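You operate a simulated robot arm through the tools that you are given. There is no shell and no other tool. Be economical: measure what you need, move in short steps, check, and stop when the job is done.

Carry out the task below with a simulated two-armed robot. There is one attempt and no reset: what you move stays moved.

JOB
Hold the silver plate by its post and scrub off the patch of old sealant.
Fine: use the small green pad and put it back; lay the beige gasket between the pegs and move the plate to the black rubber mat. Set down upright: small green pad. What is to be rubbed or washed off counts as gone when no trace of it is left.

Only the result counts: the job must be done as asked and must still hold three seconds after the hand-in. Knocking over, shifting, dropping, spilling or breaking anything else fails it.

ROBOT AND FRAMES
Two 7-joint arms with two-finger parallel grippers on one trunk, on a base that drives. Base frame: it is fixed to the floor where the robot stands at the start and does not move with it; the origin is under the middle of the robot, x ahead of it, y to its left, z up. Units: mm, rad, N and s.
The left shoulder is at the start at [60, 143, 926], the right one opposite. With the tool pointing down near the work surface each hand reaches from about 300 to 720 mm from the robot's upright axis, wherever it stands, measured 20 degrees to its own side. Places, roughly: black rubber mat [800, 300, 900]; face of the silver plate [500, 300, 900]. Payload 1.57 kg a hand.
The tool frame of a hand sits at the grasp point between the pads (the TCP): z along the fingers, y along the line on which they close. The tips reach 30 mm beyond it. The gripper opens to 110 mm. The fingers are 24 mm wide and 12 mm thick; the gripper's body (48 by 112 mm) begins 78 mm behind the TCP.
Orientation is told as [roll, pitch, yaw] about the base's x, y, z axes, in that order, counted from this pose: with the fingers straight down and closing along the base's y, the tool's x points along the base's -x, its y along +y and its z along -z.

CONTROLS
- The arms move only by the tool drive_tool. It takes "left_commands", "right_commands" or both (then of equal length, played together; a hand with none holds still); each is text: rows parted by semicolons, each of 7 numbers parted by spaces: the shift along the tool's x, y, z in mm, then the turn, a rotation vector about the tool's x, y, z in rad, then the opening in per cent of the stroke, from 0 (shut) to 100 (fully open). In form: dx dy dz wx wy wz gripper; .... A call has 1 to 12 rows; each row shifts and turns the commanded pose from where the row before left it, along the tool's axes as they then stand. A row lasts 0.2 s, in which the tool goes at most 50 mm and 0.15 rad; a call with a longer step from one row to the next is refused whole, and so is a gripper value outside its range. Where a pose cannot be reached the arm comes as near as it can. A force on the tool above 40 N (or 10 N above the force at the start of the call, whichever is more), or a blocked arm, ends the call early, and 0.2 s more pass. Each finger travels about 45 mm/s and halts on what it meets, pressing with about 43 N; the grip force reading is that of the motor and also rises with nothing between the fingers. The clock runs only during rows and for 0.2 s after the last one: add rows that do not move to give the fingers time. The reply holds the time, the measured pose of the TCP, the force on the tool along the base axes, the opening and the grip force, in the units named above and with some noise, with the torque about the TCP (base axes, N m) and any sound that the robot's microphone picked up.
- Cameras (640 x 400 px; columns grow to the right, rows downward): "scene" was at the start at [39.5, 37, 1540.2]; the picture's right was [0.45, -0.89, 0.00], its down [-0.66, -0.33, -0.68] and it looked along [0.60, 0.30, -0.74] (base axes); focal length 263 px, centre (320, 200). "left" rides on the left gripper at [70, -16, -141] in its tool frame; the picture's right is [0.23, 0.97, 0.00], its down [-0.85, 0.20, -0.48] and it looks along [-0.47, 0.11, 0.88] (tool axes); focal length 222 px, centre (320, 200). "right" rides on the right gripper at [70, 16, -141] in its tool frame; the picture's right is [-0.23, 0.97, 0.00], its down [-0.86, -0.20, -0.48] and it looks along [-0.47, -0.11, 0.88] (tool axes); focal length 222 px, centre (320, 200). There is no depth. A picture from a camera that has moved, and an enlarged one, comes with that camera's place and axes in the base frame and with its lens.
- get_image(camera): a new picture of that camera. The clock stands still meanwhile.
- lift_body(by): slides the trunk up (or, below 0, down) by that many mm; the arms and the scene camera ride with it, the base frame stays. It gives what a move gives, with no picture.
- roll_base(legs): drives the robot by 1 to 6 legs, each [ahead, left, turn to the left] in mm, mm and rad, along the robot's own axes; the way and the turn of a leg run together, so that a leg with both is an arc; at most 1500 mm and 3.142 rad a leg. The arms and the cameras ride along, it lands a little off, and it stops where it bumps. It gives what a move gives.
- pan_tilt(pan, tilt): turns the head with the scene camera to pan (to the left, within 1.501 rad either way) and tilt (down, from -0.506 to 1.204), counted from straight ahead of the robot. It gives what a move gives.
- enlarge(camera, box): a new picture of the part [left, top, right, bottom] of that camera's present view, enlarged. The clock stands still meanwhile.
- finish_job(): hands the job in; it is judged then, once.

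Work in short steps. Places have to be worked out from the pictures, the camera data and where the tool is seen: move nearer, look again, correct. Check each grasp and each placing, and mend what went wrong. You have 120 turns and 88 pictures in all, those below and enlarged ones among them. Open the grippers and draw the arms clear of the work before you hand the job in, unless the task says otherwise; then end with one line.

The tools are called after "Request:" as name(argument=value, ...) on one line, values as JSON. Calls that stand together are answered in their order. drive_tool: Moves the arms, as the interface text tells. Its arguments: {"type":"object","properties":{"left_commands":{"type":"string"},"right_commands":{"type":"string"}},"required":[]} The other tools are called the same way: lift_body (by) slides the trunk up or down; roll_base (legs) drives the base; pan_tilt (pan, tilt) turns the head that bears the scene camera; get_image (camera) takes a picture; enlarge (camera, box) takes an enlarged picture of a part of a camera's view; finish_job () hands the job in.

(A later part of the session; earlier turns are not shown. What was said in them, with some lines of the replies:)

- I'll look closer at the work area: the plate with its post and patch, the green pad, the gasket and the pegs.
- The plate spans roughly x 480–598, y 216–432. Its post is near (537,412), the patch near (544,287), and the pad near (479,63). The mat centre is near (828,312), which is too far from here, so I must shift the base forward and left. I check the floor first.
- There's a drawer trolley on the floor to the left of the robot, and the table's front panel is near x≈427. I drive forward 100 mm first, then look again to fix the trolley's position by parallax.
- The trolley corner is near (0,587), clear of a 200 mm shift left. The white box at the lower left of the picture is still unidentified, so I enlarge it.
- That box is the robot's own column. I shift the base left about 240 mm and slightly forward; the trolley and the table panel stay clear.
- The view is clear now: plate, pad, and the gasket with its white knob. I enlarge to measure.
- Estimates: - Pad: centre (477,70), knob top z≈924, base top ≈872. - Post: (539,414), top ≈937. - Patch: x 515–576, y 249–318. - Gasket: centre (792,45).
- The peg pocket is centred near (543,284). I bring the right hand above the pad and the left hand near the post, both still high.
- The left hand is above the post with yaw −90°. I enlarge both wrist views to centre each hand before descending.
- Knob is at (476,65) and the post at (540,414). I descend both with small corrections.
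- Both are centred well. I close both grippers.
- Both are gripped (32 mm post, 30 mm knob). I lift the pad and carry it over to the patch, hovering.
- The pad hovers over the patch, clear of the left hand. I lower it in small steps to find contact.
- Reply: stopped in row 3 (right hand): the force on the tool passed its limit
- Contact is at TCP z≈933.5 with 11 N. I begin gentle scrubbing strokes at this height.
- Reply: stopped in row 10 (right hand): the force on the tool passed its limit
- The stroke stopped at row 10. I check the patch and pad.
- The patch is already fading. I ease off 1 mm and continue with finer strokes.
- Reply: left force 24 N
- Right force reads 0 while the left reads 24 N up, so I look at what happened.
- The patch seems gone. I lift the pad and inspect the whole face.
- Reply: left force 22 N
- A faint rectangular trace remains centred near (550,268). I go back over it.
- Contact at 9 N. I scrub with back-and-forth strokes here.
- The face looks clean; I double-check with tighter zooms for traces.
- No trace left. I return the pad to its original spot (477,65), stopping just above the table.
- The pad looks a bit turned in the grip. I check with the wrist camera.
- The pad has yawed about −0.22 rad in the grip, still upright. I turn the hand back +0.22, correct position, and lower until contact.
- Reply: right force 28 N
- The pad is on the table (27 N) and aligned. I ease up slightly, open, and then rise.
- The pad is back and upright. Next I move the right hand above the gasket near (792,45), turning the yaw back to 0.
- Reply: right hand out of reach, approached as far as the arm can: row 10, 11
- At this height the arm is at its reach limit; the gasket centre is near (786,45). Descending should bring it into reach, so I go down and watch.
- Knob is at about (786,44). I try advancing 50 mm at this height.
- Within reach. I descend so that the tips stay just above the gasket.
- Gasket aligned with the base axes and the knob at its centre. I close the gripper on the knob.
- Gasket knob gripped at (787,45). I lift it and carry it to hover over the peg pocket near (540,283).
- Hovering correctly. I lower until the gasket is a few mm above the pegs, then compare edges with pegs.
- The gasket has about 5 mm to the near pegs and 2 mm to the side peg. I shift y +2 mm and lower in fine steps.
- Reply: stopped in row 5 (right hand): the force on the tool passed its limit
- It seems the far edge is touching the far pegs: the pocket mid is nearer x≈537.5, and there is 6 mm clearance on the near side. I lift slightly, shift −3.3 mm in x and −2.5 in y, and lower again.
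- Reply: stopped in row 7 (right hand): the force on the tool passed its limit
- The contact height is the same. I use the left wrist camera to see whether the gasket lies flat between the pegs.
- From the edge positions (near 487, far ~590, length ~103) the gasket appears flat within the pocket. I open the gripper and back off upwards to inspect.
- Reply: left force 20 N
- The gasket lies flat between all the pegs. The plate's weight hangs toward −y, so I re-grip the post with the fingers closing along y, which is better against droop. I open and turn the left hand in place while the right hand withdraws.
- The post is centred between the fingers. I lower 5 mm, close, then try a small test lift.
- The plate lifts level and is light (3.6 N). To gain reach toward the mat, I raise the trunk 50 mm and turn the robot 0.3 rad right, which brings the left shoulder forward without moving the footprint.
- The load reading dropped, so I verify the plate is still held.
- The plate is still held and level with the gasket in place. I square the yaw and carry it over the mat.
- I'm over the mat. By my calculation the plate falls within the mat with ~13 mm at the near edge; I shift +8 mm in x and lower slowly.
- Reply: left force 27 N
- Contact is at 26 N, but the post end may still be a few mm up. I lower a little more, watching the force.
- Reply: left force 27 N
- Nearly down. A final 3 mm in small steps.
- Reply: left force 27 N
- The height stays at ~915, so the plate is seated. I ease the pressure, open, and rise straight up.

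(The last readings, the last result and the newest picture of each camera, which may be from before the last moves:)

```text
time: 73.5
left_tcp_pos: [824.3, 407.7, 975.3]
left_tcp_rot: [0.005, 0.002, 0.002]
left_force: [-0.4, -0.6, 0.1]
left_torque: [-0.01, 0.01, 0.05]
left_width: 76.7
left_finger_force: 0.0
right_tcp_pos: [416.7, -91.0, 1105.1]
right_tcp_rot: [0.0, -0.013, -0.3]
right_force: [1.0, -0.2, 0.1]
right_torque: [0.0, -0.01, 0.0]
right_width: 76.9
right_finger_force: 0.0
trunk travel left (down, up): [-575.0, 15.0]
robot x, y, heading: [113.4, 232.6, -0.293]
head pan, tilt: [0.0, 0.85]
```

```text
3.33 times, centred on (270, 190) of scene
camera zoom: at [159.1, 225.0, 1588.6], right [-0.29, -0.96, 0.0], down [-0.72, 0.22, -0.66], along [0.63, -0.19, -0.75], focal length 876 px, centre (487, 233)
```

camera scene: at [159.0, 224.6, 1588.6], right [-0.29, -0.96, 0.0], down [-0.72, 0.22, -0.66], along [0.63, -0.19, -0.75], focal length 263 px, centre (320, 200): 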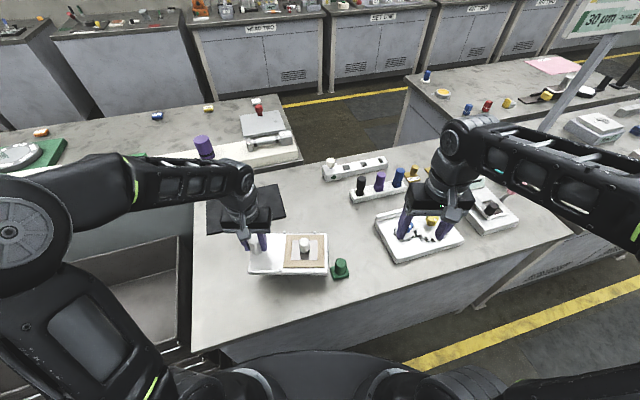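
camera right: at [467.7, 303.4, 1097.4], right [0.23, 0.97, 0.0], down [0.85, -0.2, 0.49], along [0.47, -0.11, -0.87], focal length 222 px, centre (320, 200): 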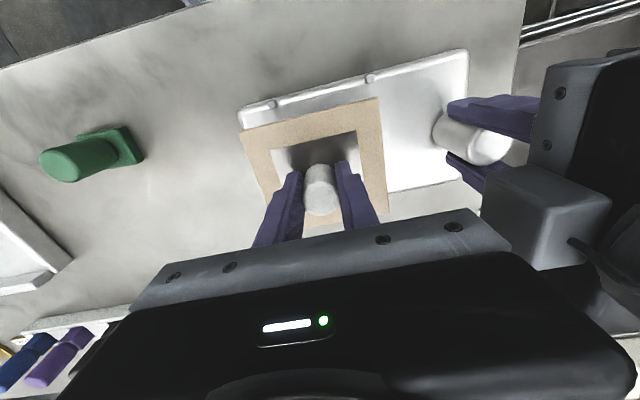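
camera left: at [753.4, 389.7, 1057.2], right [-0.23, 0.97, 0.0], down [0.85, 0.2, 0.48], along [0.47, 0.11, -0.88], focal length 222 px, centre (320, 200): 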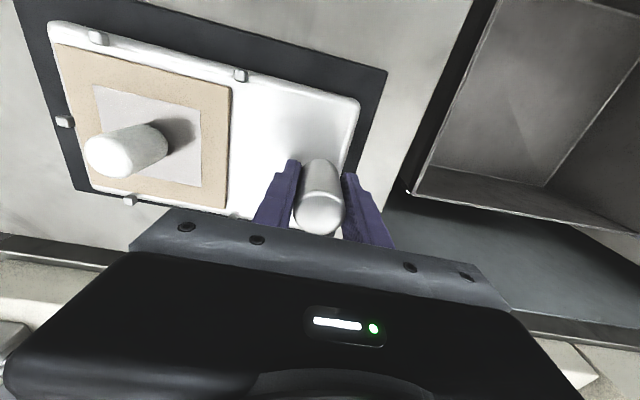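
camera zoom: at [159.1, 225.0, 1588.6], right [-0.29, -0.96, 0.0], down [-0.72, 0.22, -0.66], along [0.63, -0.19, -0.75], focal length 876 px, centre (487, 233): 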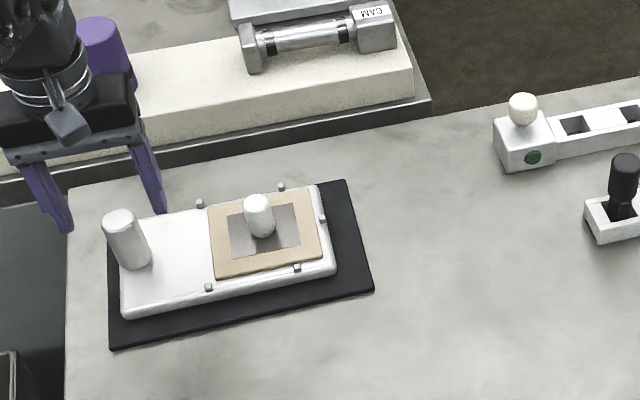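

The plate sits within the mat with the gasket in the pegs. I retreat the left arm back and up, clear of the work.

Request:
drive_tool(left_commands="10 0 -8 0 0 0 70;20 0 -15 0 0 0 70;30 5 -20 0 0 0 70;30 5 -20 0 0 0 70;30 5 -20 0 0 0 70;30 5 -20 0 0 0 70;30 5 -10 0 0 0 100;30 5 0 0 0 0 100;30 5 0 0 0 0 100;0 0 0 0 0 0 100")

Request:
get_image(camera="scene")

Request:
enlarge(camera="scene", box=[180, 150, 360, 290])

Request:
get_image(camera="left")

```text
time: 75.7
left_tcp_pos: [581.8, 440.6, 1086.5]
left_tcp_rot: [0.006, 0.001, 0.0]
left_force: [0.6, -1.0, 0.4]
left_torque: [0.02, 0.02, -0.01]
left_width: 110.0
left_finger_force: 0.0
right_tcp_pos: [416.7, -89.3, 1104.9]
right_tcp_rot: [-0.002, -0.013, -0.3]
right_force: [-0.5, -0.2, -0.1]
right_torque: [-0.02, 0.01, 0.01]
right_width: 77.0
right_finger_force: 0.0
trunk travel left (down, up): [-575.0, 15.0]
robot x, y, heading: [116.0, 239.0, -0.292]
head pan, tilt: [0.0, 0.85]
```

```text
21 pictures are left
camera scene: at [159.7, 224.9, 1588.6], right [-0.29, -0.96, 0.0], down [-0.72, 0.22, -0.66], along [0.63, -0.19, -0.75], focal length 263 px, centre (320, 200)
```

scene: 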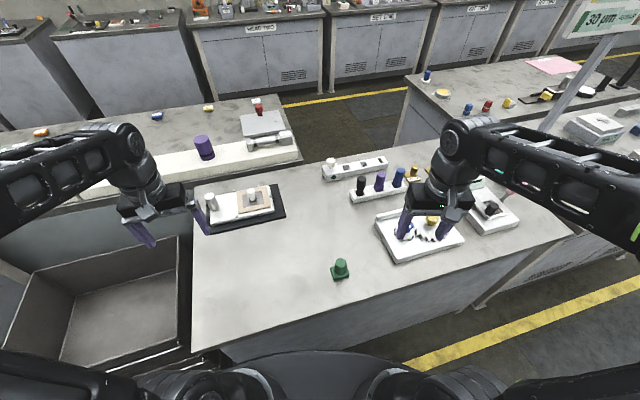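

```text
2.86 times, centred on (270, 220) of scene
camera zoom: at [159.7, 224.9, 1588.6], right [-0.29, -0.96, 0.0], down [-0.72, 0.22, -0.66], along [0.63, -0.19, -0.75], focal length 750 px, centre (463, 143)
```

zoom: 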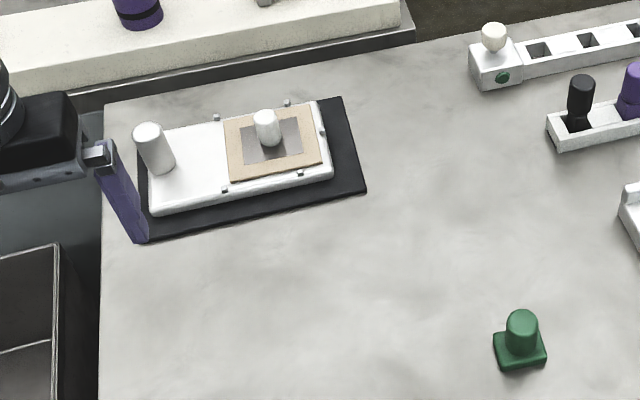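

```text
19 pictures are left
camera left: at [514.6, 423.0, 1227.9], right [-0.23, 0.97, 0.01], down [0.86, 0.2, 0.48], along [0.46, 0.11, -0.88], focal length 222 px, centre (320, 200)
```

left: 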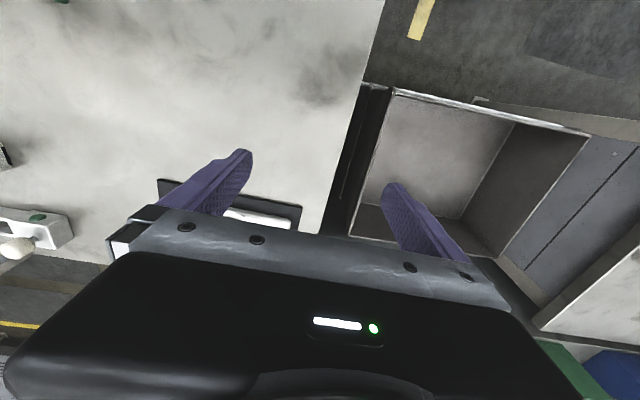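

The plate is on the mat, the gasket lies between its pegs, the pad is upright in its place, and both arms are clear. I hand in the job.

Request:
finish_job()

```text
The job is handed in.
```

I scrubbed the sealant off until no trace showed, put the small green pad back upright, laid the gasket flat between the pegs, and set the plate on the black rubber mat. The job is handed in.
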